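You operate a simulated robot arm through the tools that you are given. There is no shell and no other tool. Be economical: measure what you need, move in short steps, check, and stop when the job is done.

Carry out the task below with a simulated robot arm. There is one attempt and no reset: what you move stays moved.

Task
Brush the crumbs on the island into the dustpan and empty it into the compost tub.
Fine: lid back on the tub; brush and dustpan back where they lay.
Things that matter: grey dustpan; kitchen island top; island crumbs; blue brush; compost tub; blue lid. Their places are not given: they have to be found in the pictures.

It is judged by the outcome, as a careful person would: the job done as asked, and still so three seconds after it is handed in. It fails if anything else is knocked over, pushed out of place, dropped, spilled or broken. Lids that push on must go on centred and level and be pressed home; caps that screw on are set level and turned clockwise until they are tight.

Robot
A 7-joint arm with a two-finger parallel gripper, fixed in place. Base frame: the origin is at the foot of the arm, x ahead of it, y to its left, z up; the work surface is at about z = 0.88. Readings come in m, rad, newtons and seconds.
With the tool pointing down near the work surface it reaches from about 0.3 to 0.74 m from the base axis. Its first joint turns from -2.007 to 2.007 rad. Payload 3.91 kg.
Tool frame: the origin (TCP) lies between the finger pads and is the grasp point; the fingertips stand 0.03 m ahead of it; z points along the fingers, y is the line along which they close. Largest opening 0.11 m; finger width 0.02, thickness 0.01; the body of the gripper, 0.048 by 0.112 m, starts 0.055 m behind the TCP.
Orientation is told as [roll, pitch, yaw] about the base's x, y, z axes, in that order, counted from this pose: with the fingers straight down and closing along the base's y, the tool's x points along the base's -x, its y along +y and its z along -z.

Tools
- The arm moves only by the tool servo_tool. Its argument "plan" is a list of rows, each a list of 2 entries, a list of its own where there are three numbers: the shift along the tool's x, y, z in m, then the turn, a rotation vector about the tool's x, y, z in rad. In form: [[[dx, dy, dz], [wx, wy, wz]], ...]. A call has 1 to 20 rows; each row is the pose to reach, as a shift and turn from the pose commanded when the call began, along the tool's axes at that moment. "claw" is the closure, from 0 (fully open) to 1 (shut), set as the call begins (left out, the last holds). Rows are played at 5 a second. More than 0.05 m and 0.15 rad between two rows, or a gripper value outside its range, and nothing of the call is played. Where a pose cannot be reached the arm comes as near as it can. A force on the tool above 40 N (or 10 N above the force at the start of the call, whichever is more), or a blocked arm, ends the call early, and 0.2 s more pass. The fingers move at their own pace (about 0.108 m/s each) and stop on an object; they squeeze with about 25 N. The grip force told is the motor's: it shows also when the fingers shut on nothing. Time passes only in rows, and 0.2 s behind the last, so rows that repeat a pose let the fingers close. It gives the time, the measured TCP pose, the force on the tool (base axes), the opening and the grip force at its end, in the units of the frame above (readings bear some noise), and new pictures: "views" is both (left out), scene, wrist or none.
- Cameras (640 x 400 px; columns grow to the right, rows downward): "scene" is fixed at [0.226, 0.6546, 1.6333]; the picture's right is [-0.88, -0.47, 0.00], its down [-0.28, 0.51, -0.81] and it looks along [0.39, -0.72, -0.58] (base axes); focal length 345 px, centre (320, 200). "wrist" rides on the gripper at [0.072, 0.017, -0.103] in the tool frame; the picture's right is [-0.23, 0.97, 0.00], its down [-0.76, -0.18, -0.62] and it looks along [-0.61, -0.14, 0.78] (tool axes); focal length 222 px, centre (320, 200).
- raise_lower(by): slides the trunk up (or, below 0, down) by that many m; the arm rides with it, the base frame stays. It gives what a move gives, with no picture.
- pixel_to_xyz(camera, pixels): there is no depth. For up to 12 entries [column, row, z] of the newest picture of that camera ("zoom" is the newest enlarged one), the place [x, y] in the base frame at which the ray of that pixel passes the height z, good to about 0.002 m, but the place of the scene camera against the robot may be out by one fixed shift of up to 0.012 m in any direction. No time passes.
- zoom(camera, box): a new picture of the part [left, top, right, bottom] of that camera's present view, enlarged. No time passes.
- close_job(): hands the job in; it is judged then, once.

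Work in short steps. Measure before you move; look again where a grasp or a placing could have gone wrong, and mend it. You have 80 turns and 170 pictures in all, those below and enlarged ones among them. Open the gripper and draw the arm clear of the work before you hand the job in, unless the task says otherwise; then end with one line.

The tools are called after ">>>" as a command line: name --argument value ..., lists and objects as JSON in quotes. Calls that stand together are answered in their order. servo_tool: Moves the arm, as the interface text tells. Its arguments: {"type":"object","properties":{"plan":{"type":"array"},"claw":{"type":"number"},"views":{"type":"string","enum":["both","scene","wrist","none"]}},"required":["plan"]} The other tools are called the same way: raise_lower (by) slides the trunk up or down; pixel_to_xyz (camera, pixels) gives the place at which the rays of pixels pass given heights; zoom (camera, box) takes an enlarged picture of a part of a camera's view; close_job () hands the job in.

At the start:

```text
time: 0.0
position: [0.4428, -0.1588, 1.3593]
tcp_rot: [0.0, 0.001, -0.001]
force: [0.4, 0.4, -0.6]
width: 0.11
grip_force: 0.0
trunk travel left (down, up): [-0.875, 0.115]
```

scene: 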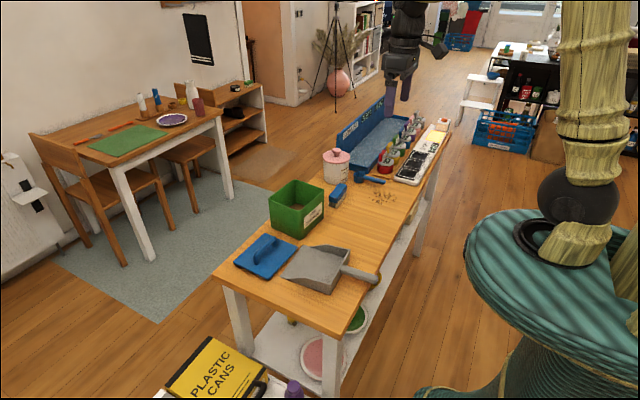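
wrist: 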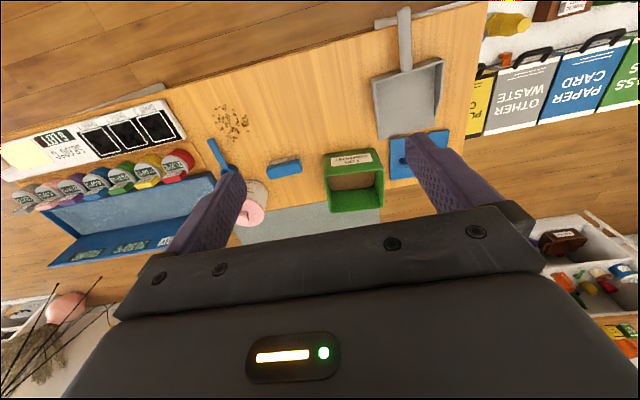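

I'll enlarge the parts of the scene that matter: tub (297,207), lid (264,256), dustpan (325,270), brush (375,179), crumbs (382,197).

>>> zoom --camera "scene" --box '[220, 140, 460, 290]'

>>> zoom --camera "wrist" --box '[160, 0, 480, 200]'

>>> pixel_to_xyz --camera "scene" --pixels '[[382, 197, 0.88], [360, 174, 0.9], [385, 182, 0.9], [338, 195, 0.92], [290, 283, 0.88], [348, 250, 0.89], [375, 279, 0.92], [267, 256, 0.89], [297, 235, 0.88], [297, 190, 1.0], [343, 333, 0.88], [215, 275, 0.88]]'

>>> pixel_to_xyz --camera "wrist" --pixels '[[232, 122, 0.88], [212, 142, 0.9], [230, 170, 0.9], [284, 168, 0.9], [405, 10, 0.92], [407, 68, 0.9], [375, 80, 0.88], [380, 138, 0.88], [443, 60, 0.88], [352, 160, 1.0], [420, 155, 0.89], [485, 5, 0.88]]'

```text
2.67 times, centred on (340, 215) of scene
```

zoom: 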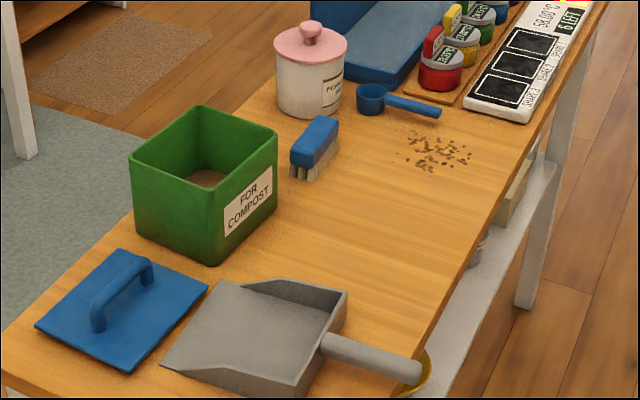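

```text
2.00 times, centred on (320, 100) of wrist
```

zoom: 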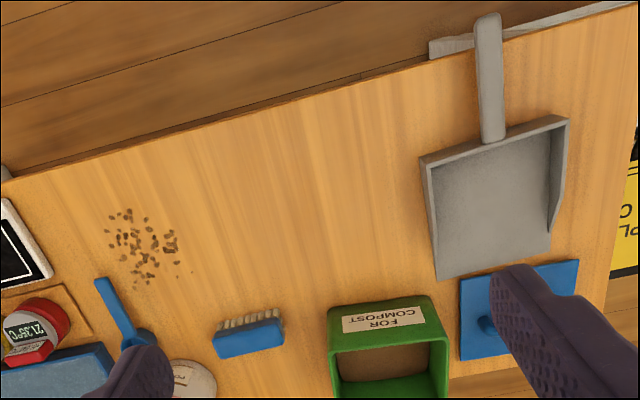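

```text
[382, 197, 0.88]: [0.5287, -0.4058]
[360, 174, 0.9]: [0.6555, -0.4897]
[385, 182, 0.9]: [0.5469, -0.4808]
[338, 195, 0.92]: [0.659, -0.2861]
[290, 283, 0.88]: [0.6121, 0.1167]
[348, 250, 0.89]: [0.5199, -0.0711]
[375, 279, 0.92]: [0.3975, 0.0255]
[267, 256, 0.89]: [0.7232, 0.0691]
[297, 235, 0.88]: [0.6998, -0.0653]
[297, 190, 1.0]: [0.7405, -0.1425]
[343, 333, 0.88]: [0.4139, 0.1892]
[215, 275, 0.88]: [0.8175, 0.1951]
```

```text
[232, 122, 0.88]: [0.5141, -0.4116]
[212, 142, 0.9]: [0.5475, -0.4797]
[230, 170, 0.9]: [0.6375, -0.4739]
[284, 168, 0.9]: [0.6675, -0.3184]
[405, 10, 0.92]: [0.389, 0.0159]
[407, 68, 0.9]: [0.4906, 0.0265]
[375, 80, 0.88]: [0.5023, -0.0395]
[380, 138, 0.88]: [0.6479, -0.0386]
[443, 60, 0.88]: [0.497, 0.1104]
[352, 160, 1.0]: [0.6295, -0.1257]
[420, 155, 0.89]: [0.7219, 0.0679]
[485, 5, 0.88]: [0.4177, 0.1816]
```

The blue brush is the block with bristles at about (0.665,-0.30), and the other blue item is a scoop. I'll move nearer the pan/tub side to measure those.

>>> servo_tool --plan '[[[0.01, 0.02, -0.0], [0, 0, 0]], [[0.03, 0.05, 0.03], [0, 0, 0]], [[0.05, 0.08, 0.06], [0, 0, 0]], [[0.07, 0.11, 0.09], [0, 0, 0]], [[0.08, 0.14, 0.11], [0, 0, 0]], [[0.08, 0.14, 0.11], [0, 0, 0]]]' --views "wrist"

```text
time: 1.4
position: [0.3641, -0.0202, 1.2448]
tcp_rot: [-0.001, 0.0, 0.0]
force: [0.4, -1.3, -0.4]
width: 0.1101
grip_force: 0.0
trunk travel left (down, up): [-0.875, 0.115]
```

wrist: 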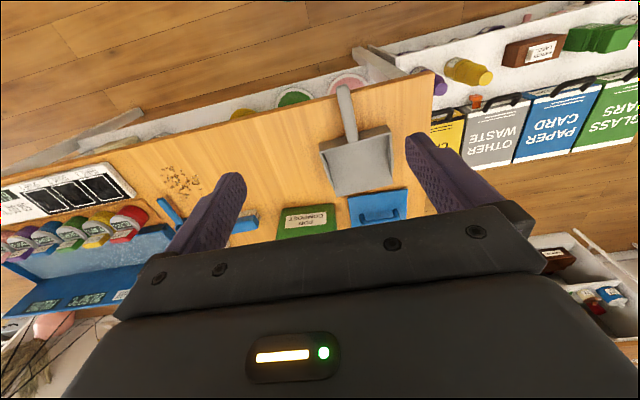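

The pan is at (357,160) and the lid at (378,207). I'll zoom in and measure the key corners.

>>> zoom --camera "wrist" --box '[230, 70, 450, 245]'

```text
2.29 times, centred on (340, 158) of wrist
```

zoom: 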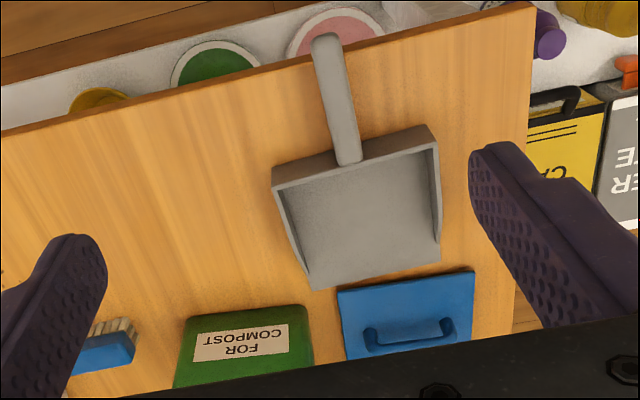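

>>> pixel_to_xyz --camera "zoom" --pixels '[[313, 290, 0.882], [440, 262, 0.882], [272, 185, 0.92], [434, 137, 0.92], [325, 36, 0.925], [348, 163, 0.925], [337, 290, 0.885], [472, 272, 0.885], [347, 360, 0.885], [530, 5, 0.88], [270, 70, 0.88], [0, 135, 0.88]]'

>>> pixel_to_xyz --camera "scene" --pixels '[[282, 277, 0.882], [269, 202, 1.0], [296, 179, 1.0], [324, 190, 1.0], [297, 215, 1.0], [300, 239, 0.88], [324, 216, 0.88], [270, 226, 0.88], [234, 263, 0.885], [265, 233, 0.885], [298, 247, 0.885], [269, 279, 0.885]]'

```text
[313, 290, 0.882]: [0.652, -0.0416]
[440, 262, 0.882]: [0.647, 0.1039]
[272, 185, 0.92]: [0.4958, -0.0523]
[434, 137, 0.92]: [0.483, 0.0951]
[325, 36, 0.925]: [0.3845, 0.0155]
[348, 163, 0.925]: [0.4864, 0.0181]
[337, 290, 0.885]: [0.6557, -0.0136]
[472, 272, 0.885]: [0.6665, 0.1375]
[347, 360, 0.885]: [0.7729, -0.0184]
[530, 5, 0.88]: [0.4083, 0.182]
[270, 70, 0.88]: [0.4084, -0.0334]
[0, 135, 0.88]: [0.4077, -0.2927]
```

```text
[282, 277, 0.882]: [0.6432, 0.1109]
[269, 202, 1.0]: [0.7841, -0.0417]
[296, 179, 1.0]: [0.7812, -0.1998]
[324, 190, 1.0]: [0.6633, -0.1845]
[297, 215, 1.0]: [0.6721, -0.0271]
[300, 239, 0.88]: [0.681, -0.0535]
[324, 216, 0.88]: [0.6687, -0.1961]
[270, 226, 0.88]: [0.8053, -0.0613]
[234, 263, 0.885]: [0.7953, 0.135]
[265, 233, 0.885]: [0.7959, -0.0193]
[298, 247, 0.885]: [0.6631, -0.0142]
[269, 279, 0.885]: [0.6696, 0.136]
```

The table edge is at x≈0.408, the tub is about (0.73,-0.125), and the lid about (0.73,0.06). Next I'll look at the crumbs and brush area from closer.

>>> servo_tool --plan '[[[0.0, -0.04, 0.0], [0, 0, 0]], [[0.0, -0.09, 0.01], [0, 0, 0]], [[0.0, -0.14, 0.02], [0, 0, 0]], [[0.0, -0.19, 0.03], [0, 0, 0]], [[0.0, -0.24, 0.04], [0, 0, 0]], [[0.0, -0.28, 0.05], [0, 0, 0]], [[0.0, -0.32, 0.06], [0, 0, 0]], [[0.0, -0.34, 0.06], [0, 0, 0]], [[0, -0.34, 0.06], [0, 0, 0]]]' --views "wrist"

>>> zoom --camera "wrist" --box '[220, 60, 460, 210]'

```text
refused: row 2 steps farther than a row can; nothing moved
```

```text
2.67 times, centred on (340, 135) of wrist
```

zoom: 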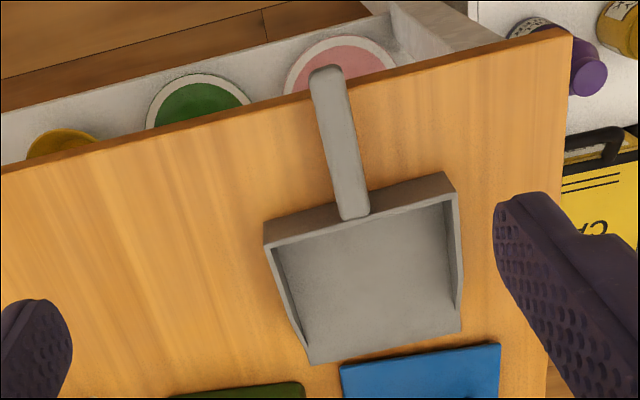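

A step was slightly too long, so I'll repeat the move with shorter rows.

>>> servo_tool --plan '[[[0.0, -0.04, 0.0], [0, 0, 0]], [[0.0, -0.08, 0.01], [0, 0, 0]], [[0.0, -0.125, 0.02], [0, 0, 0]], [[0.0, -0.17, 0.03], [0, 0, 0]], [[0.0, -0.215, 0.04], [0, 0, 0]], [[0.0, -0.26, 0.05], [0, 0, 0]], [[0.0, -0.3, 0.06], [0, 0, 0]], [[0.0, -0.34, 0.06], [0, 0, 0]], [[0, -0.34, 0.06], [0, 0, 0]]]' --views "wrist"

>>> zoom --camera "wrist" --box '[200, 60, 440, 210]'

```text
time: 3.4
position: [0.362, -0.3581, 1.1907]
tcp_rot: [0.0, -0.002, 0.0]
force: [-0.7, -0.3, -0.6]
width: 0.11
grip_force: 0.0
trunk travel left (down, up): [-0.875, 0.115]
```

wrist: 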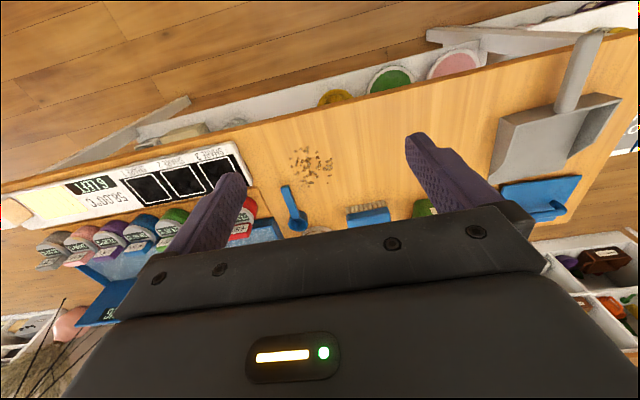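

```text
2.67 times, centred on (320, 135) of wrist
```

zoom: 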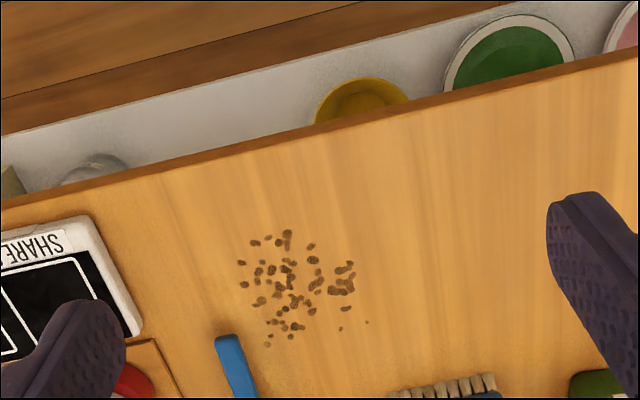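

>>> pixel_to_xyz --camera "zoom" --pixels '[[240, 264, 0.88], [244, 285, 0.88], [287, 232, 0.88], [268, 345, 0.88], [355, 265, 0.88], [368, 322, 0.88], [140, 330, 0.89], [90, 218, 0.89], [183, 395, 0.885], [215, 338, 0.89], [240, 335, 0.89], [300, 300, 0.88]]'

>>> pixel_to_xyz --camera "wrist" --pixels '[[284, 186, 0.89], [300, 225, 0.89], [348, 224, 0.88], [385, 220, 0.88], [350, 212, 0.9], [388, 206, 0.9], [240, 185, 0.89]]'

>>> pixel_to_xyz --camera "scene" --pixels '[[328, 201, 0.9], [347, 188, 0.91], [341, 183, 0.92], [330, 196, 0.92], [332, 208, 0.88], [346, 197, 0.88], [350, 181, 0.88]]'

```text
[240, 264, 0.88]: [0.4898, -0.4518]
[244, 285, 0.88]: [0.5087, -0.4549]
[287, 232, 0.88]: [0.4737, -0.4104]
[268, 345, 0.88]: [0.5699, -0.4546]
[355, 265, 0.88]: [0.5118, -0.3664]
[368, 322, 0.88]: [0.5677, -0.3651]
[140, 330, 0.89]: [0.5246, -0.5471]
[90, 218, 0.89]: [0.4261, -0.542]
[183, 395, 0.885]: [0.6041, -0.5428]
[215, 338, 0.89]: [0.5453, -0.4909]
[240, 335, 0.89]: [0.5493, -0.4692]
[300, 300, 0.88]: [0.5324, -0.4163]
```

```text
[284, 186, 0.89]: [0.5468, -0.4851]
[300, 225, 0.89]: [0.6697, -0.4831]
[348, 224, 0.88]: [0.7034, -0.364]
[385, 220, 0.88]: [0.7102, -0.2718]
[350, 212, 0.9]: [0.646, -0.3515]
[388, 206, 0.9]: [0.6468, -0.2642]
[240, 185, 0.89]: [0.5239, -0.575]
```

```text
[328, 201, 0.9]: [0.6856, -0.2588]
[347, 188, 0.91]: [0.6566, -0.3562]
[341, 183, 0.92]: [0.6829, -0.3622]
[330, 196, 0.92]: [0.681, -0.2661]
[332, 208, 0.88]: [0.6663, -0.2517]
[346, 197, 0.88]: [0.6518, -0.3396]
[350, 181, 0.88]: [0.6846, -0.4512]
```

Crumbs span x 0.474–0.57 and y −0.455…−0.365. The scoop tip is at (0.546,-0.48) and the brush is about 0.09 long at (0.665,-0.31). Plan: set the pan at x≈0.50 with its mouth facing −y at y≈−0.34, then sweep into it. First I'll go above the pan handle.

>>> servo_tool --plan '[[[-0.01, 0.04, 0.015], [0, 0, 0]], [[-0.02, 0.08, 0.03], [0, 0, 0]], [[-0.03, 0.12, 0.045], [0, 0, 0]], [[-0.04, 0.16, 0.06], [0, 0, 0]], [[-0.05, 0.2, 0.075], [0, 0, 0]], [[-0.06, 0.24, 0.09], [0, 0, 0]], [[-0.07, 0.28, 0.105], [0, 0, 0]], [[-0.08, 0.32, 0.12], [0, 0, 0]], [[-0.09, 0.36, 0.135], [0, 0, 0]], [[-0.09, 0.376, 0.17], [0, 0, 0]], [[-0.09, 0.376, 0.19], [0, 0, 0]], [[-0.09, 0.376, 0.19], [0, 0, 0]]]' --claw 0.3

```text
time: 6.0
position: [0.4543, 0.0158, 0.9982]
tcp_rot: [-0.001, 0.001, -0.001]
force: [0.1, 0.7, 0.0]
width: 0.0769
grip_force: 0.1
trunk travel left (down, up): [-0.875, 0.115]
```

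scene: 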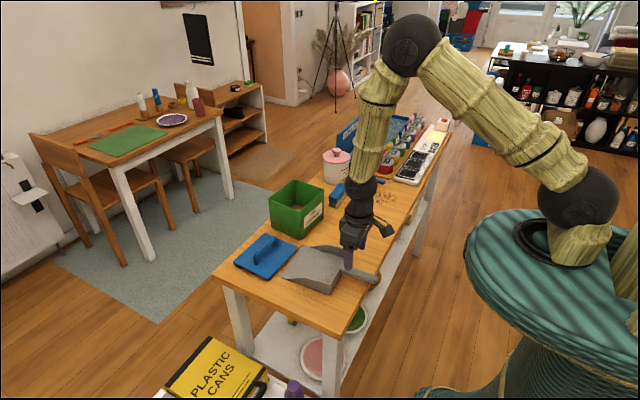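
wrist: 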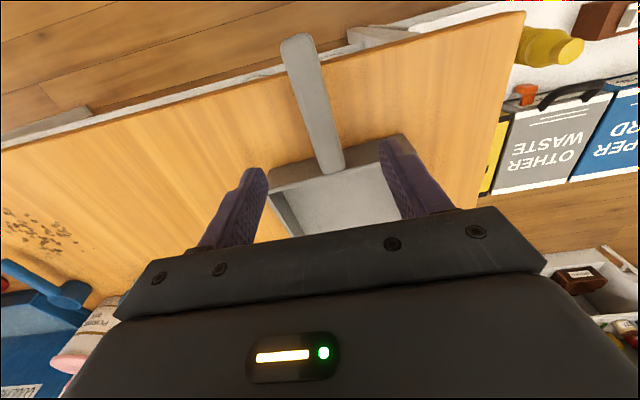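

The handle runs from (297,40) to (330,165) in the wrist view. I'll measure its axis and edges.

>>> pixel_to_xyz --camera "wrist" --pixels '[[281, 48, 0.92], [313, 38, 0.92], [318, 170, 0.92], [345, 165, 0.92], [299, 34, 0.92], [300, 105, 0.92], [328, 98, 0.92], [268, 180, 0.92], [403, 135, 0.92]]'

>>> zoom --camera "scene" --box '[270, 220, 400, 310]'

>>> zoom --camera "wrist" --box '[230, 20, 430, 240]'

```text
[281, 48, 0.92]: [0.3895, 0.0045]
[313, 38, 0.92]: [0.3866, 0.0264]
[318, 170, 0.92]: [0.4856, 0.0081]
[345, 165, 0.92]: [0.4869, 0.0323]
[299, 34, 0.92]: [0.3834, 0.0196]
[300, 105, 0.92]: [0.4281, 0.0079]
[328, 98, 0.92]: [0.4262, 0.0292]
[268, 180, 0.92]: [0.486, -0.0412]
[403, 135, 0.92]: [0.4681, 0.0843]
```

```text
4.44 times, centred on (335, 265) of scene
```

zoom: 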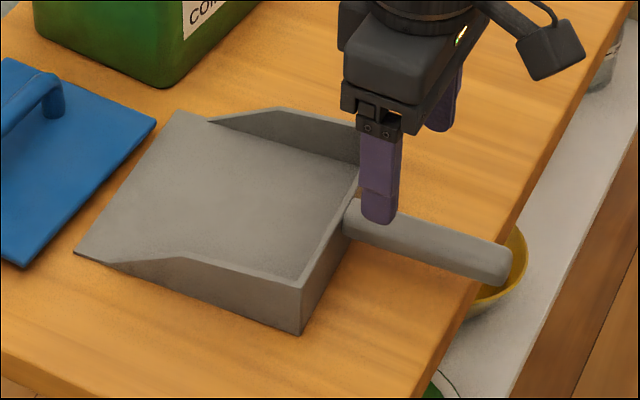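

```text
1.82 times, centred on (330, 130) of wrist
```

zoom: 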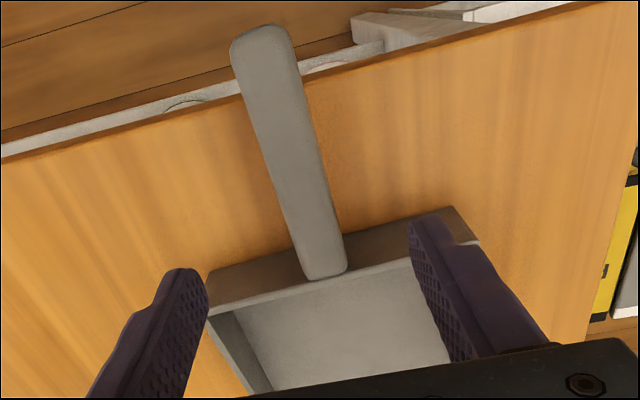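

The handle axis is at y≈0.0195 at x=0.46, with yaw about +0.045. I'll descend to z≈0.916 and grip.

>>> servo_tool --plan '[[[-0.006, 0.0037, 0.02], [0, 0, -0.045]], [[-0.006, 0.0037, 0.05], [0, 0, -0.045]], [[-0.006, 0.0037, 0.07], [0, 0, -0.045]], [[-0.006, 0.0037, 0.082], [0, 0, -0.045]], [[-0.006, 0.0037, 0.082], [0, 0, -0.045]]]' --claw 0.3

>>> zoom --camera "scene" --box '[270, 220, 400, 310]'

```text
time: 7.2
position: [0.4603, 0.0196, 0.918]
tcp_rot: [0.0, -0.001, 0.044]
force: [0.7, -0.1, 0.5]
width: 0.077
grip_force: 0.2
trunk travel left (down, up): [-0.875, 0.115]
```

scene: 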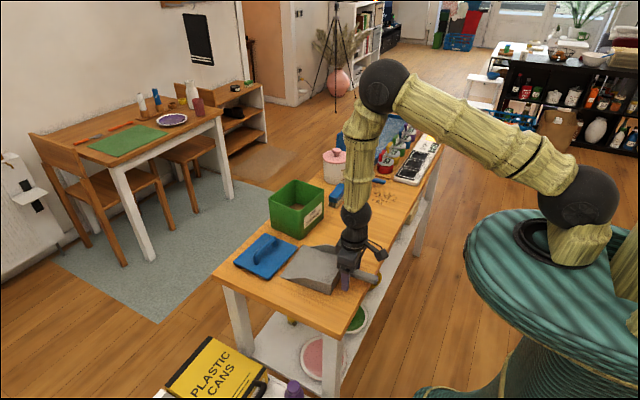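
wrist: 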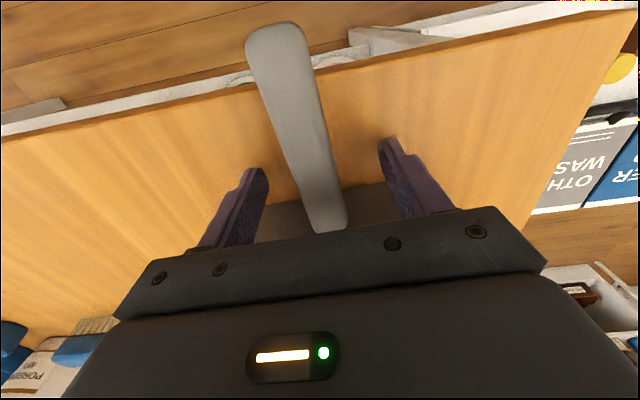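

```text
4.44 times, centred on (335, 265) of scene
```

zoom: 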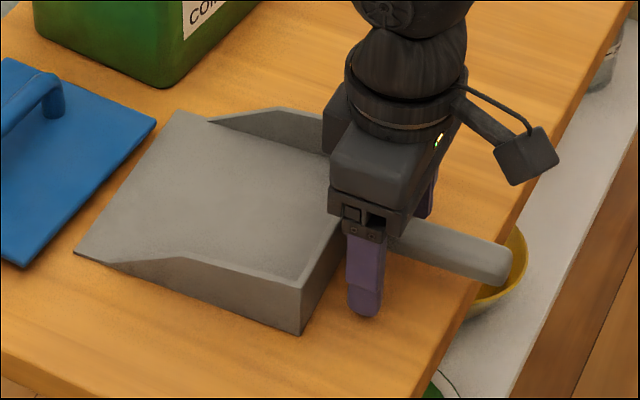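

The fingers straddle the handle, so I'll close the gripper and then test-lift.

>>> servo_tool --plan '[[[0, 0, 0], [0, 0, 0]], [[0, 0, 0], [0, 0, 0]], [[0, 0, 0], [0, 0, 0]], [[0, 0, -0.01], [0, 0, 0]], [[0, 0, -0.03], [0, 0, 0]], [[0, 0, -0.06], [0, 0, 0]], [[0, 0, -0.06], [0, 0, 0]]]' --claw 1

>>> zoom --camera "scene" --box '[250, 190, 410, 310]'

```text
time: 8.8
position: [0.4599, 0.0214, 0.9793]
tcp_rot: [-0.001, 0.001, 0.043]
force: [0.5, 0.4, -2.1]
width: 0.0238
grip_force: 25.2
trunk travel left (down, up): [-0.875, 0.115]
```

scene: 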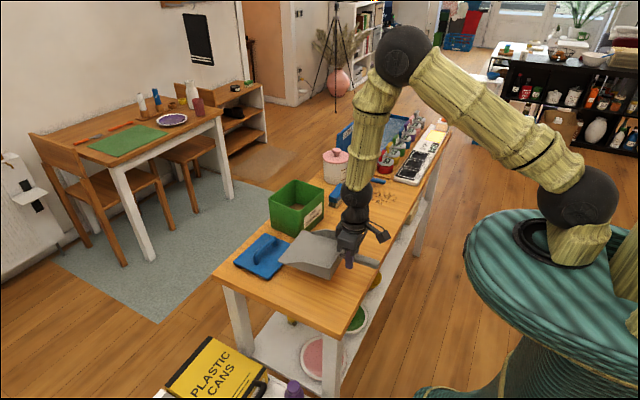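
wrist: 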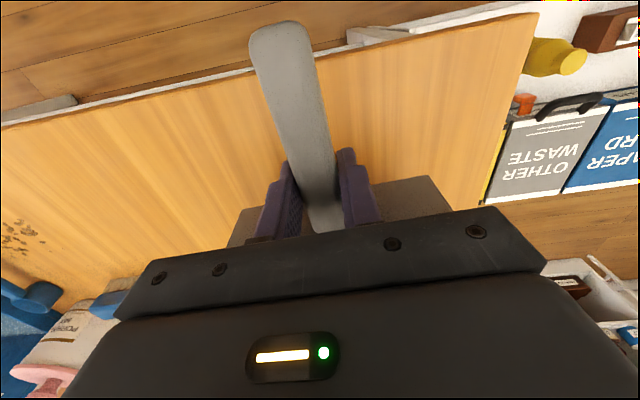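

```text
3.33 times, centred on (330, 250) of scene
```

zoom: 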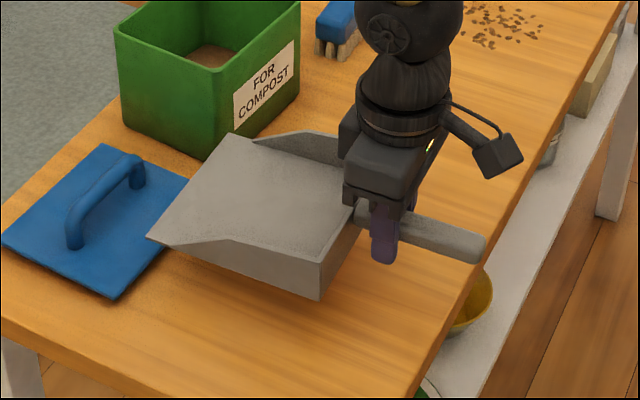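

The pan is held firmly at about 2 N. I'll raise it above tub height, then swing it so its mouth faces −y while moving to (0.50,-0.15).

>>> servo_tool --plan '[[[0, 0, -0.045], [0, 0, 0]], [[0, 0, -0.09], [0, 0, 0]], [[0, -0.014, -0.09], [0, 0, 0.12]], [[0, -0.028, -0.09], [0, 0, 0.25]], [[-0.003, -0.042, -0.09], [0, 0, 0.38]], [[-0.006, -0.056, -0.09], [0, 0, 0.51]], [[-0.009, -0.07, -0.09], [0, 0, 0.64]], [[-0.012, -0.084, -0.09], [0, 0, 0.77]], [[-0.015, -0.1, -0.09], [0, 0, 0.9]], [[-0.018, -0.115, -0.09], [0, 0, 1.03]], [[-0.021, -0.13, -0.09], [0, 0, 1.16]], [[-0.024, -0.145, -0.09], [0, 0, 1.29]], [[-0.027, -0.16, -0.09], [0, 0, 1.42]], [[-0.0323, -0.1726, -0.09], [0, 0, 1.53]], [[-0.0323, -0.1726, -0.09], [0, 0, 1.615]], [[-0.0323, -0.1726, -0.09], [0, 0, 1.615]]]'

```text
time: 12.2
position: [0.5001, -0.1506, 1.0669]
tcp_rot: [0.0, 0.002, -1.573]
force: [-1.1, -0.5, -3.2]
width: 0.0239
grip_force: 24.9
trunk travel left (down, up): [-0.875, 0.115]
```

scene: 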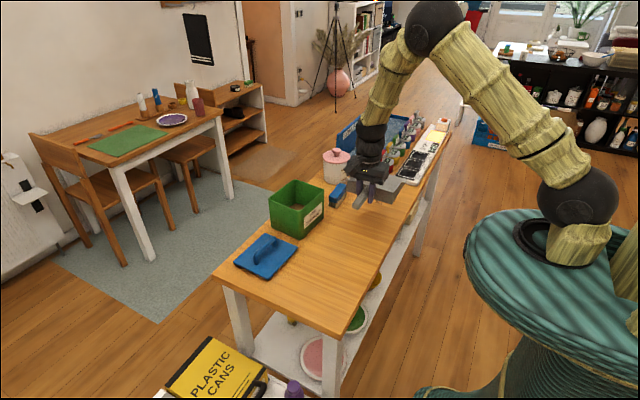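
wrist: 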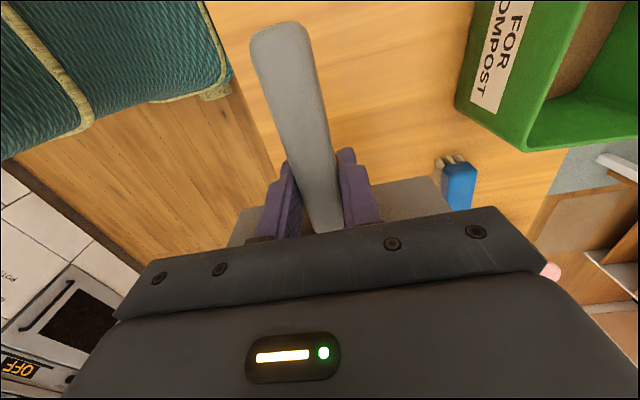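

The pan is in position above the clear area, and its edge at x≈0.575 clears the brush. I'll lower it slowly until it touches.

>>> servo_tool --plan '[[[0, 0, 0.04], [0, 0, 0]], [[0, 0, 0.08], [0, 0, 0]], [[0, 0, 0.115], [0, 0, 0]], [[0, 0, 0.135], [0, 0, 0]], [[0, 0, 0.144], [0, 0, 0]], [[0, 0, 0.149], [0, 0, 0]], [[0, 0, 0.15], [0, 0, 0]]]' --views "scene"

>>> zoom --camera "scene" --box '[310, 150, 440, 240]'

```text
time: 13.8
position: [0.4993, -0.1476, 0.9179]
tcp_rot: [0.003, -0.001, -1.572]
force: [-1.7, 0.6, 5.3]
width: 0.0238
grip_force: 24.5
trunk travel left (down, up): [-0.875, 0.115]
```

scene: 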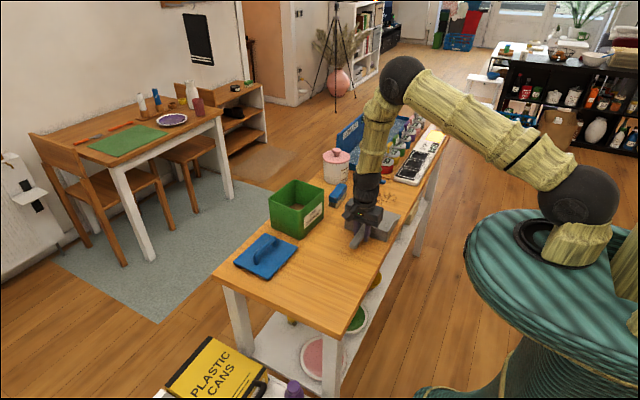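

```text
4.44 times, centred on (375, 195) of scene
```

zoom: 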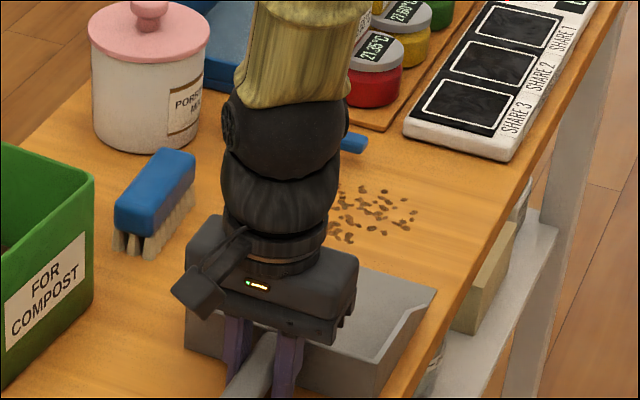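

Contact is confirmed (+5 N). I'll release, rise, turn back to yaw 0 and go look at the brush and the pan placement.

>>> servo_tool --plan '[[[0, 0, 0], [0, 0, 0]], [[0, 0, 0], [0, 0, 0]], [[0, 0, -0.03], [0, 0, 0]], [[0, 0, -0.07], [0, 0, 0]], [[0, 0, -0.11], [0, 0, 0]], [[-0.01, 0.0, -0.14], [0, 0, -0.13]], [[-0.025, 0.005, -0.16], [0, 0, -0.26]], [[-0.04, 0.01, -0.18], [0, 0, -0.39]], [[-0.055, 0.01, -0.18], [0, 0, -0.52]], [[-0.07, 0.01, -0.18], [0, 0, -0.65]], [[-0.085, 0.01, -0.18], [0, 0, -0.78]], [[-0.1, 0.01, -0.18], [0, 0, -0.91]], [[-0.115, 0.01, -0.18], [0, 0, -1.04]], [[-0.13, 0.01, -0.18], [0, 0, -1.17]], [[-0.145, 0.01, -0.18], [0, 0, -1.3]], [[-0.16, 0.01, -0.18], [0, 0, -1.43]], [[-0.16, 0.01, -0.18], [0, 0, -1.572]], [[-0.16, 0.01, -0.18], [0, 0, -1.572]]]' --claw 0.5

>>> zoom --camera "wrist" --box '[180, 0, 500, 240]'

```text
time: 17.6
position: [0.5098, -0.309, 1.096]
tcp_rot: [-0.003, 0.0, 0.004]
force: [0.0, 0.2, -0.2]
width: 0.0551
grip_force: 0.0
trunk travel left (down, up): [-0.875, 0.115]
```

scene: 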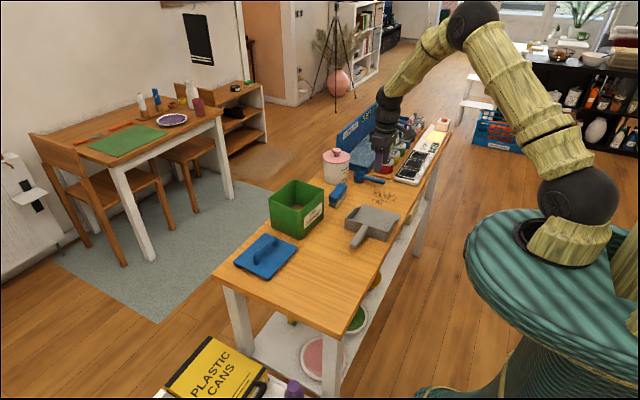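
wrist: 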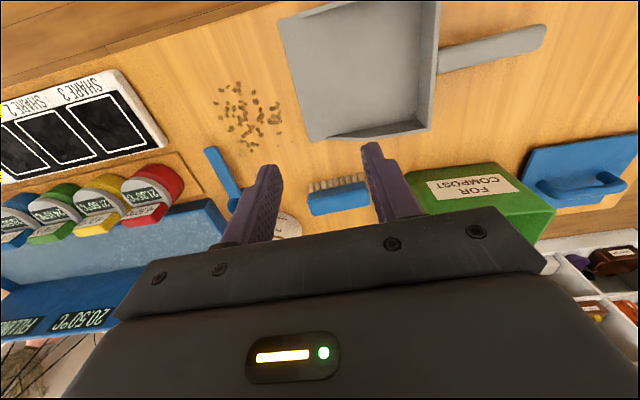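

```text
1.67 times, centred on (340, 120) of wrist
```

zoom: 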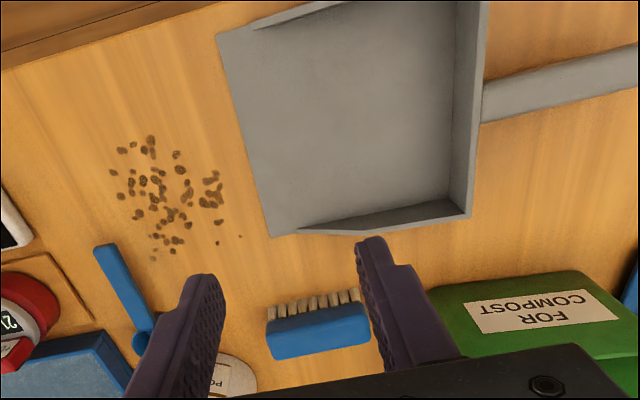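

The pan sits well with its mouth towards the crumbs. I'll measure the mouth edge, crumbs and brush from this view.

>>> pixel_to_xyz --camera "zoom" --pixels '[[215, 38, 0.882], [272, 237, 0.882], [113, 172, 0.88], [150, 138, 0.88], [155, 260, 0.88], [240, 237, 0.88], [222, 192, 0.88], [266, 312, 0.91], [366, 296, 0.91], [266, 310, 0.88], [360, 292, 0.88], [128, 243, 0.89]]'

>>> zoom --camera "scene" --box '[310, 155, 430, 245]'

```text
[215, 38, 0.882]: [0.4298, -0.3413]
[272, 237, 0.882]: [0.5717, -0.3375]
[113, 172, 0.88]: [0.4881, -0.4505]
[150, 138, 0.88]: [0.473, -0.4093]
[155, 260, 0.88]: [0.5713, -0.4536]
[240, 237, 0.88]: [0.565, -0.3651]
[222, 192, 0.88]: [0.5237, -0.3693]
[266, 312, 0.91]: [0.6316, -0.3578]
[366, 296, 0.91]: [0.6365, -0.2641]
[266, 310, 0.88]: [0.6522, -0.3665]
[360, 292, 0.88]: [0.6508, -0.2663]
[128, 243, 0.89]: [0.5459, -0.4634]
```

```text
4.44 times, centred on (370, 200) of scene
```

zoom: 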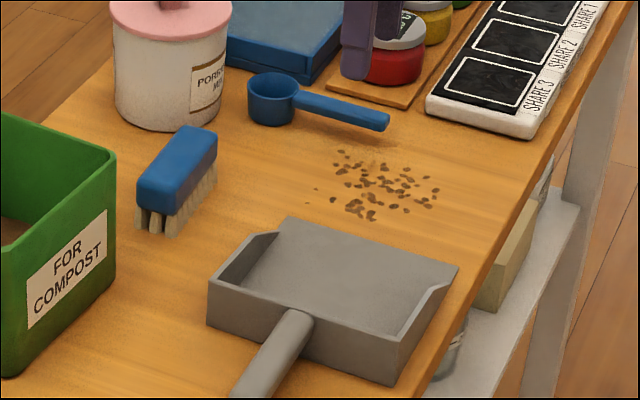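

Next I'll determine the brush's width, height and centre line.

>>> pixel_to_xyz --camera "zoom" --pixels '[[139, 182, 0.925], [185, 127, 0.925], [217, 135, 0.925], [178, 195, 0.925], [176, 238, 0.88], [137, 226, 0.88], [217, 188, 0.88], [176, 215, 0.905], [217, 160, 0.905], [137, 207, 0.905]]'

>>> pixel_to_xyz --camera "wrist" --pixels '[[307, 193, 0.905], [312, 215, 0.905], [309, 196, 0.93], [370, 200, 0.93], [313, 215, 0.93]]'

>>> zoom --camera "wrist" --box '[280, 150, 400, 230]'

```text
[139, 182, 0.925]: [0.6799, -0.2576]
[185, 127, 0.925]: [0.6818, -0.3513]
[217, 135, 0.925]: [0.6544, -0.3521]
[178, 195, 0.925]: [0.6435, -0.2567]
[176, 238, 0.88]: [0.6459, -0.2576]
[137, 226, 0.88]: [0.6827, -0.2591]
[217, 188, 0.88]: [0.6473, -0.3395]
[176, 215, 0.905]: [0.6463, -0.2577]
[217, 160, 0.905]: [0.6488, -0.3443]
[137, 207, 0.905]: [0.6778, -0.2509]
```

```text
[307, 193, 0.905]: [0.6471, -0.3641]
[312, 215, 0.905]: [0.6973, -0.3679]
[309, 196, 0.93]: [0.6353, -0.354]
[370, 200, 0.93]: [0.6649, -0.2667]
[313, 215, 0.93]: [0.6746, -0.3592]
```

```text
5.00 times, centred on (340, 190) of wrist
```

zoom: 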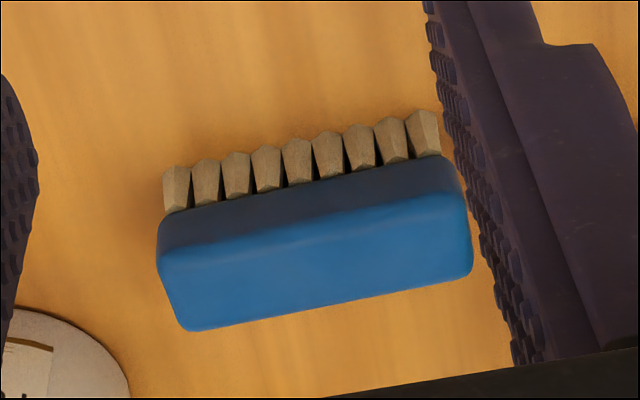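

The brush block spans x 0.648–0.683, y −0.362…−0.266, with its top at z≈0.927. Before descending with the gripper turned, I'll check how far the pink-lidded jar is from it.

>>> pixel_to_xyz --camera "scene" --pixels '[[336, 184, 0.88], [324, 177, 0.88], [349, 178, 0.88], [323, 158, 0.96], [350, 158, 0.96], [336, 167, 0.96], [323, 158, 1.0], [350, 158, 1.0]]'

>>> pixel_to_xyz --camera "wrist" --pixels '[[300, 232, 0.96], [290, 213, 0.96], [275, 212, 0.96], [300, 232, 0.88], [290, 213, 0.88]]'

>>> zoom --camera "scene" --box '[300, 130, 400, 210]'

```text
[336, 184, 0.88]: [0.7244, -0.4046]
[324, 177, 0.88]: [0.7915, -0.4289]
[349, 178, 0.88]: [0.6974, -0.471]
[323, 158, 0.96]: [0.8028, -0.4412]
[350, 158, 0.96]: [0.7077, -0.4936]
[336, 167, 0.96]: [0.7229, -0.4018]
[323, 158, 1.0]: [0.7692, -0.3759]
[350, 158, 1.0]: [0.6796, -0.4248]
```

```text
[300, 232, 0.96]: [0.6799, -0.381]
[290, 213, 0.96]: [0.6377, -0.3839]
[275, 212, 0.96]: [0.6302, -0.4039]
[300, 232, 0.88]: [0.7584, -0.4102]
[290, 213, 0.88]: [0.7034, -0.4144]
```

```text
5.00 times, centred on (350, 170) of scene
```

zoom: 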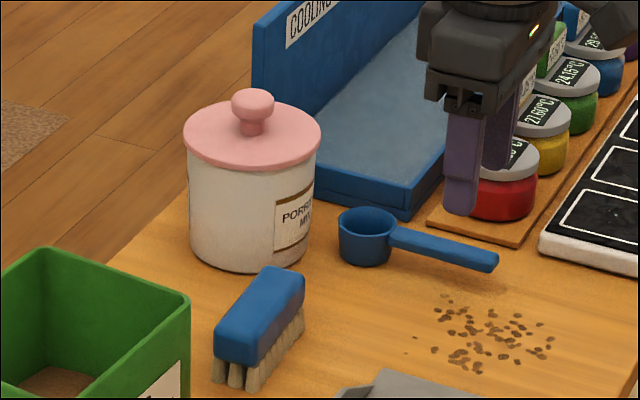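

The jar's nearest edge is at y≈−0.40, which is clear. I'll go over the brush with yaw −90° so the fingers close along x.

>>> servo_tool --plan '[[[-0.014, 0, 0], [0, 0, 0.14]], [[-0.028, 0, 0], [0, 0, 0.28]], [[-0.042, 0, 0], [0, 0, 0.42]], [[-0.056, 0, 0], [0, 0, 0.56]], [[-0.07, 0, 0], [0, 0, 0.7]], [[-0.084, 0, 0], [0, 0, 0.84]], [[-0.1, 0, 0], [0, 0, 0.98]], [[-0.115, 0, 0], [0, 0, 1.12]], [[-0.13, -0.002, 0], [0, 0, 1.26]], [[-0.145, -0.005, 0.01], [0, 0, 1.4]], [[-0.156, -0.005, 0.03], [0, 0, 1.5]], [[-0.156, -0.005, 0.066], [0, 0, 1.575]], [[-0.156, -0.005, 0.066], [0, 0, 1.575]]]' --claw 0.4

>>> zoom --camera "wrist" --box '[200, 40, 440, 240]'

```text
time: 20.4
position: [0.6647, -0.3164, 1.0308]
tcp_rot: [0.0, 0.001, -1.575]
force: [0.5, 0.1, 1.3]
width: 0.0661
grip_force: 0.0
trunk travel left (down, up): [-0.875, 0.115]
```

scene: 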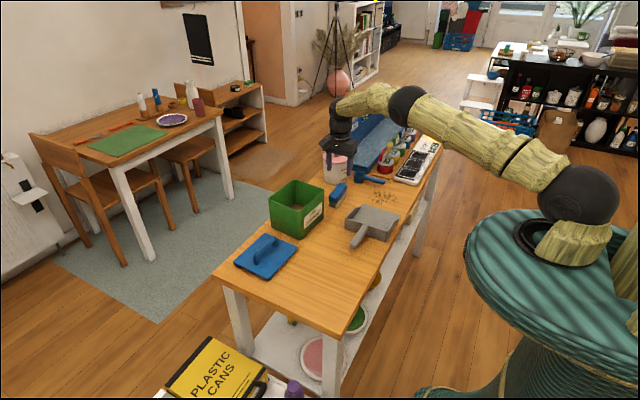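
wrist: 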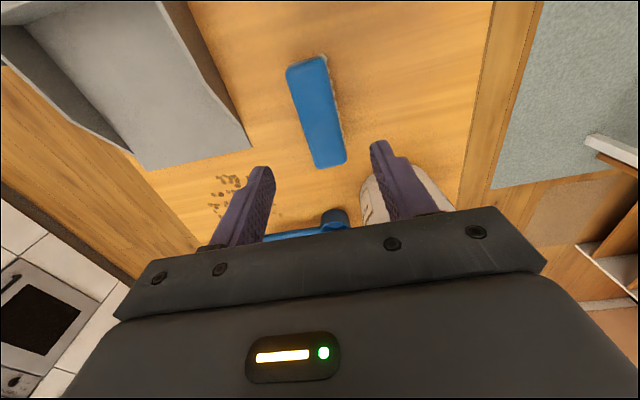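

```text
2.00 times, centred on (320, 140) of wrist
```

zoom: 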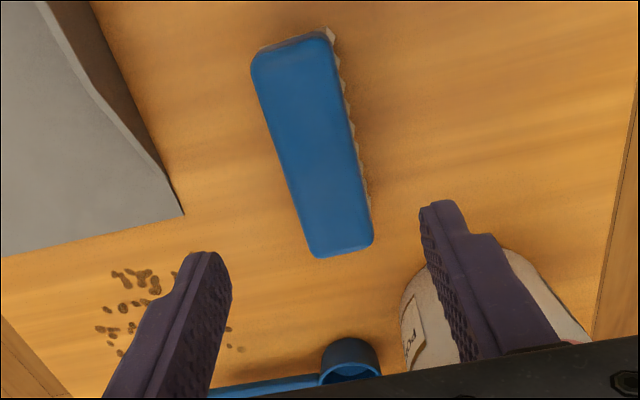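

The brush top spans (287,70)–(345,165) in the wrist view. I'll measure its corners at z=0.927.

>>> pixel_to_xyz --camera "zoom" --pixels '[[251, 60, 0.925], [328, 35, 0.925], [311, 255, 0.925], [372, 240, 0.925], [281, 150, 0.925], [352, 140, 0.925]]'

```text
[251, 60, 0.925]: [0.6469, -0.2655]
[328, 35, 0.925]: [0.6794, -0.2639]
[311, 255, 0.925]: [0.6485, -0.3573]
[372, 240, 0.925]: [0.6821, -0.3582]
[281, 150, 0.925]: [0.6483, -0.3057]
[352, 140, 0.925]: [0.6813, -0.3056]
```

The brush centre is (0.6645,-0.311). I'll shift 5 mm, descend to z≈0.928, and close.

>>> servo_tool --plan '[[[0.005, 0, 0.03], [0, 0, 0]], [[0.005, 0, 0.07], [0, 0, 0]], [[0.005, 0, 0.09], [0, 0, 0]], [[0.005, 0, 0.103], [0, 0, 0]], [[0.005, 0, 0.103], [0, 0, 0]]]' --claw 0.4 --views "none"

>>> servo_tool --plan '[[[0, 0, 0], [0, 0, 0]], [[0, 0, 0], [0, 0, 0]], [[0, 0, 0], [0, 0, 0]]]' --claw 1

>>> zoom --camera "scene" --box '[300, 130, 420, 240]'

```text
time: 21.6
position: [0.6659, -0.3105, 0.926]
tcp_rot: [0.0, 0.0, -1.574]
force: [-0.4, 0.2, -0.3]
width: 0.0661
grip_force: 0.1
trunk travel left (down, up): [-0.875, 0.115]
```

```text
time: 22.4
position: [0.6666, -0.311, 0.926]
tcp_rot: [0.001, 0.002, -1.574]
force: [-0.6, 0.0, 0.6]
width: 0.0412
grip_force: 25.0
trunk travel left (down, up): [-0.875, 0.115]
```

scene: 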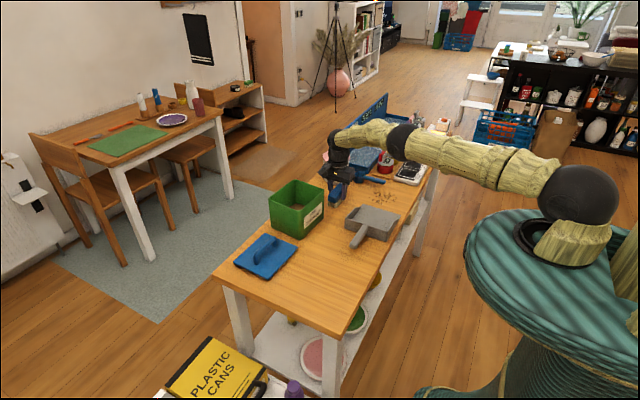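
wrist: 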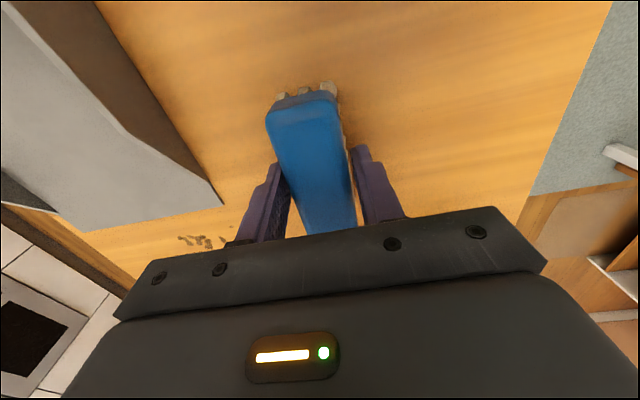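

```text
3.64 times, centred on (360, 185) of scene
```

zoom: 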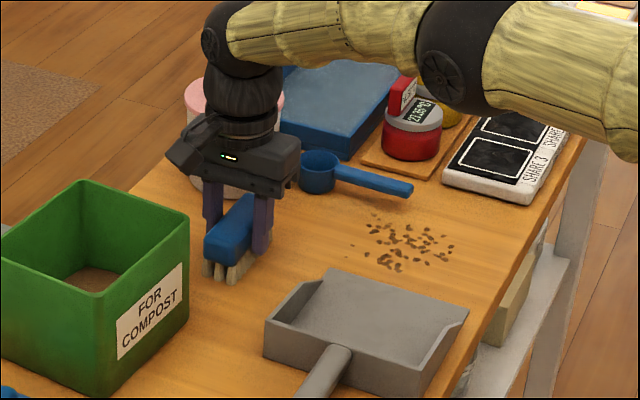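

The brush is gripped. Stroke 1: lift, set it down at (0.602,-0.411) beyond the crumbs, sweep −x to x≈0.55 to gather crumbs away from the scoop, then lift.

>>> servo_tool --plan '[[[0, 0, -0.03], [0, 0, 0]], [[0, -0.01, -0.06], [0, 0, 0]], [[-0.03, -0.03, -0.06], [0, 0, 0]], [[-0.065, -0.05, -0.06], [0, 0, 0]], [[-0.1, -0.062, -0.06], [0, 0, 0]], [[-0.1, -0.062, -0.03], [0, 0, 0]], [[-0.1, -0.062, -0.01], [0, 0, 0]], [[-0.1, -0.062, 0.0], [0, 0, 0]], [[-0.1, -0.062, 0.001], [0, 0, 0]]]'

>>> zoom --camera "scene" --box '[300, 130, 420, 240]'

>>> zoom --camera "wrist" --box '[160, 40, 440, 240]'

```text
time: 24.4
position: [0.6038, -0.411, 0.927]
tcp_rot: [-0.001, 0.0, -1.574]
force: [-0.3, 0.1, -0.8]
width: 0.0412
grip_force: 24.8
trunk travel left (down, up): [-0.875, 0.115]
```

scene: 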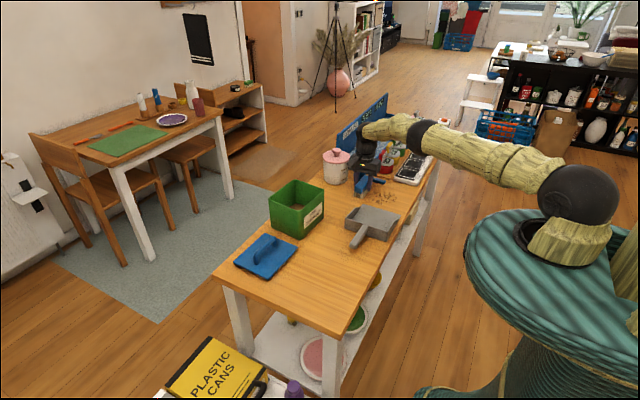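
wrist: 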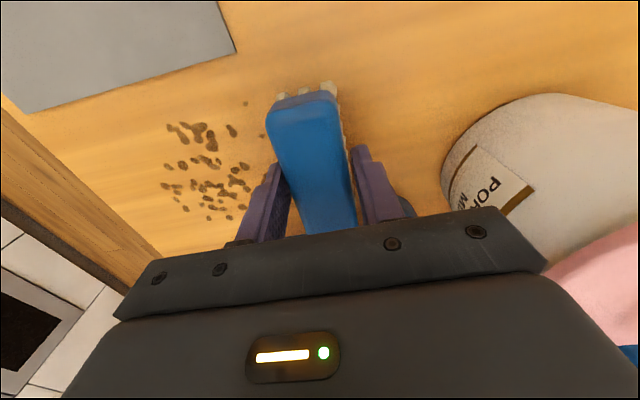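

```text
3.64 times, centred on (360, 185) of scene
```

zoom: 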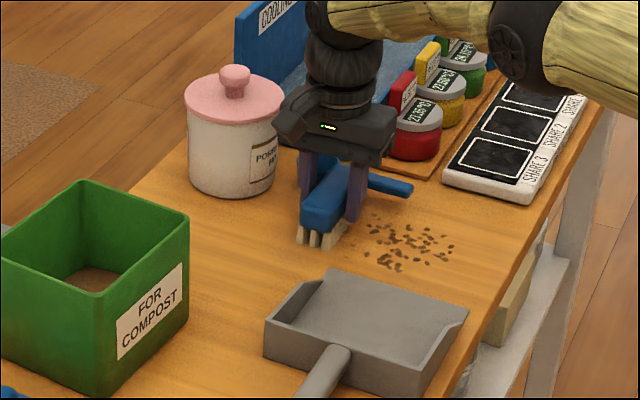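

```text
2.00 times, centred on (300, 140) of wrist
```

zoom: 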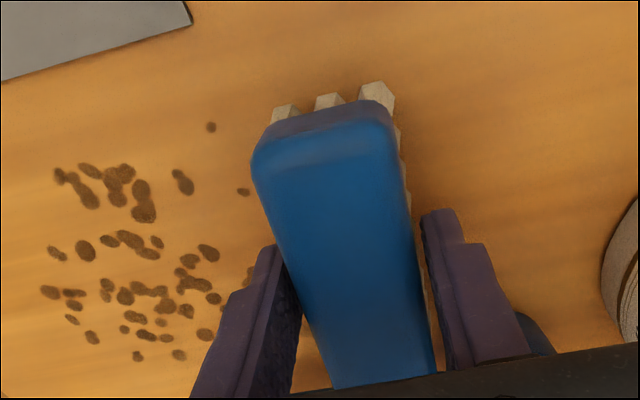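

The brush rests just at the surface with the crumbs in front of it. I'll sweep −x about 53 mm with a light 1–2 mm press.

>>> servo_tool --plan '[[[0.001, -0.008, 0.001], [0, 0, 0]], [[0.001, -0.016, 0.001], [0, 0, 0]], [[0.001, -0.024, 0.001], [0, 0, 0]], [[0.001, -0.032, 0.001], [0, 0, 0]], [[0.001, -0.04, 0.001], [0, 0, 0]], [[0.001, -0.048, 0.001], [0, 0, 0]], [[0.001, -0.054, 0.001], [0, 0, 0]], [[0.001, -0.054, 0.001], [0, 0, 0]]]'

>>> zoom --camera "wrist" --box '[160, 40, 440, 240]'

>>> zoom --camera "scene" --box '[330, 150, 420, 225]'

```text
time: 26.2
position: [0.5478, -0.4096, 0.9262]
tcp_rot: [0.0, 0.001, -1.576]
force: [1.8, -0.1, 3.4]
width: 0.0415
grip_force: 25.1
trunk travel left (down, up): [-0.875, 0.115]
```

scene: 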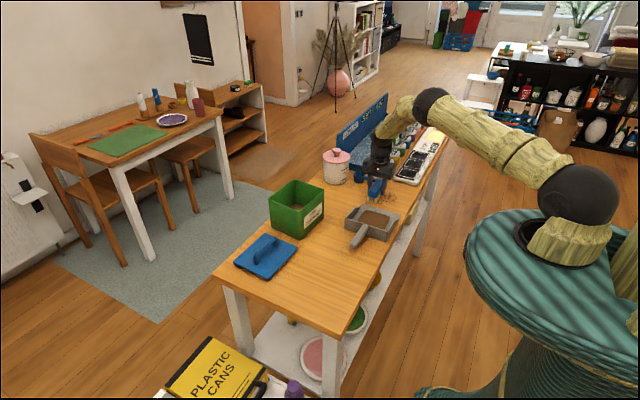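
wrist: 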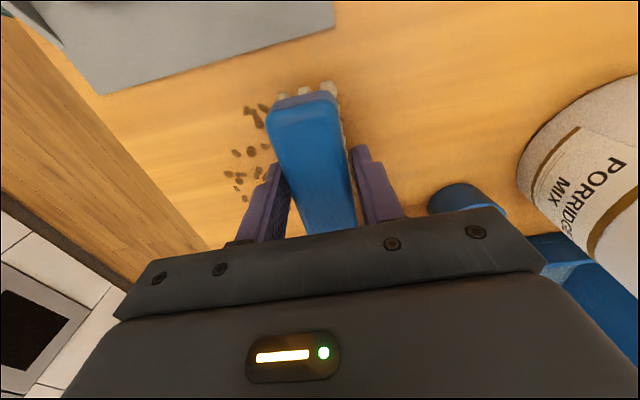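

```text
2.00 times, centred on (300, 140) of wrist
```

zoom: 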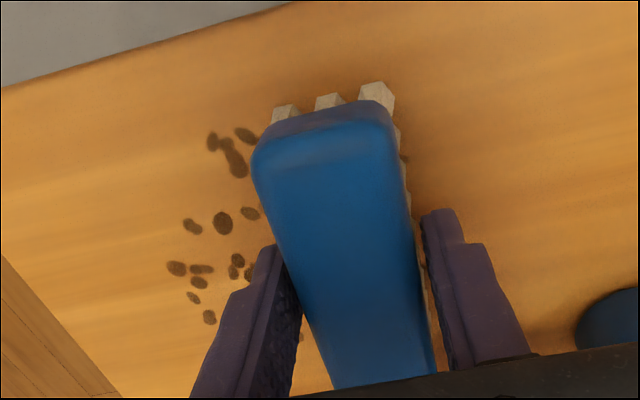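

```text
5.33 times, centred on (375, 188) of scene
```

zoom: 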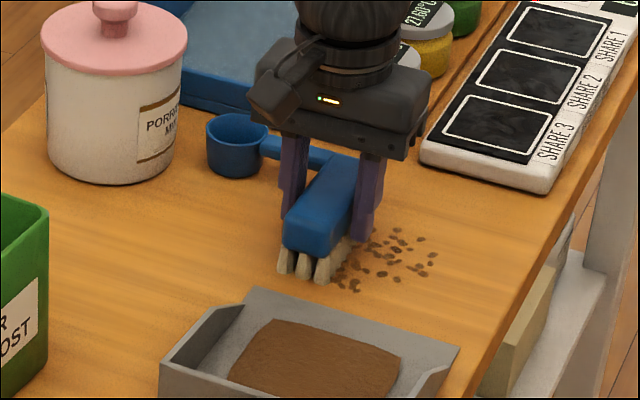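

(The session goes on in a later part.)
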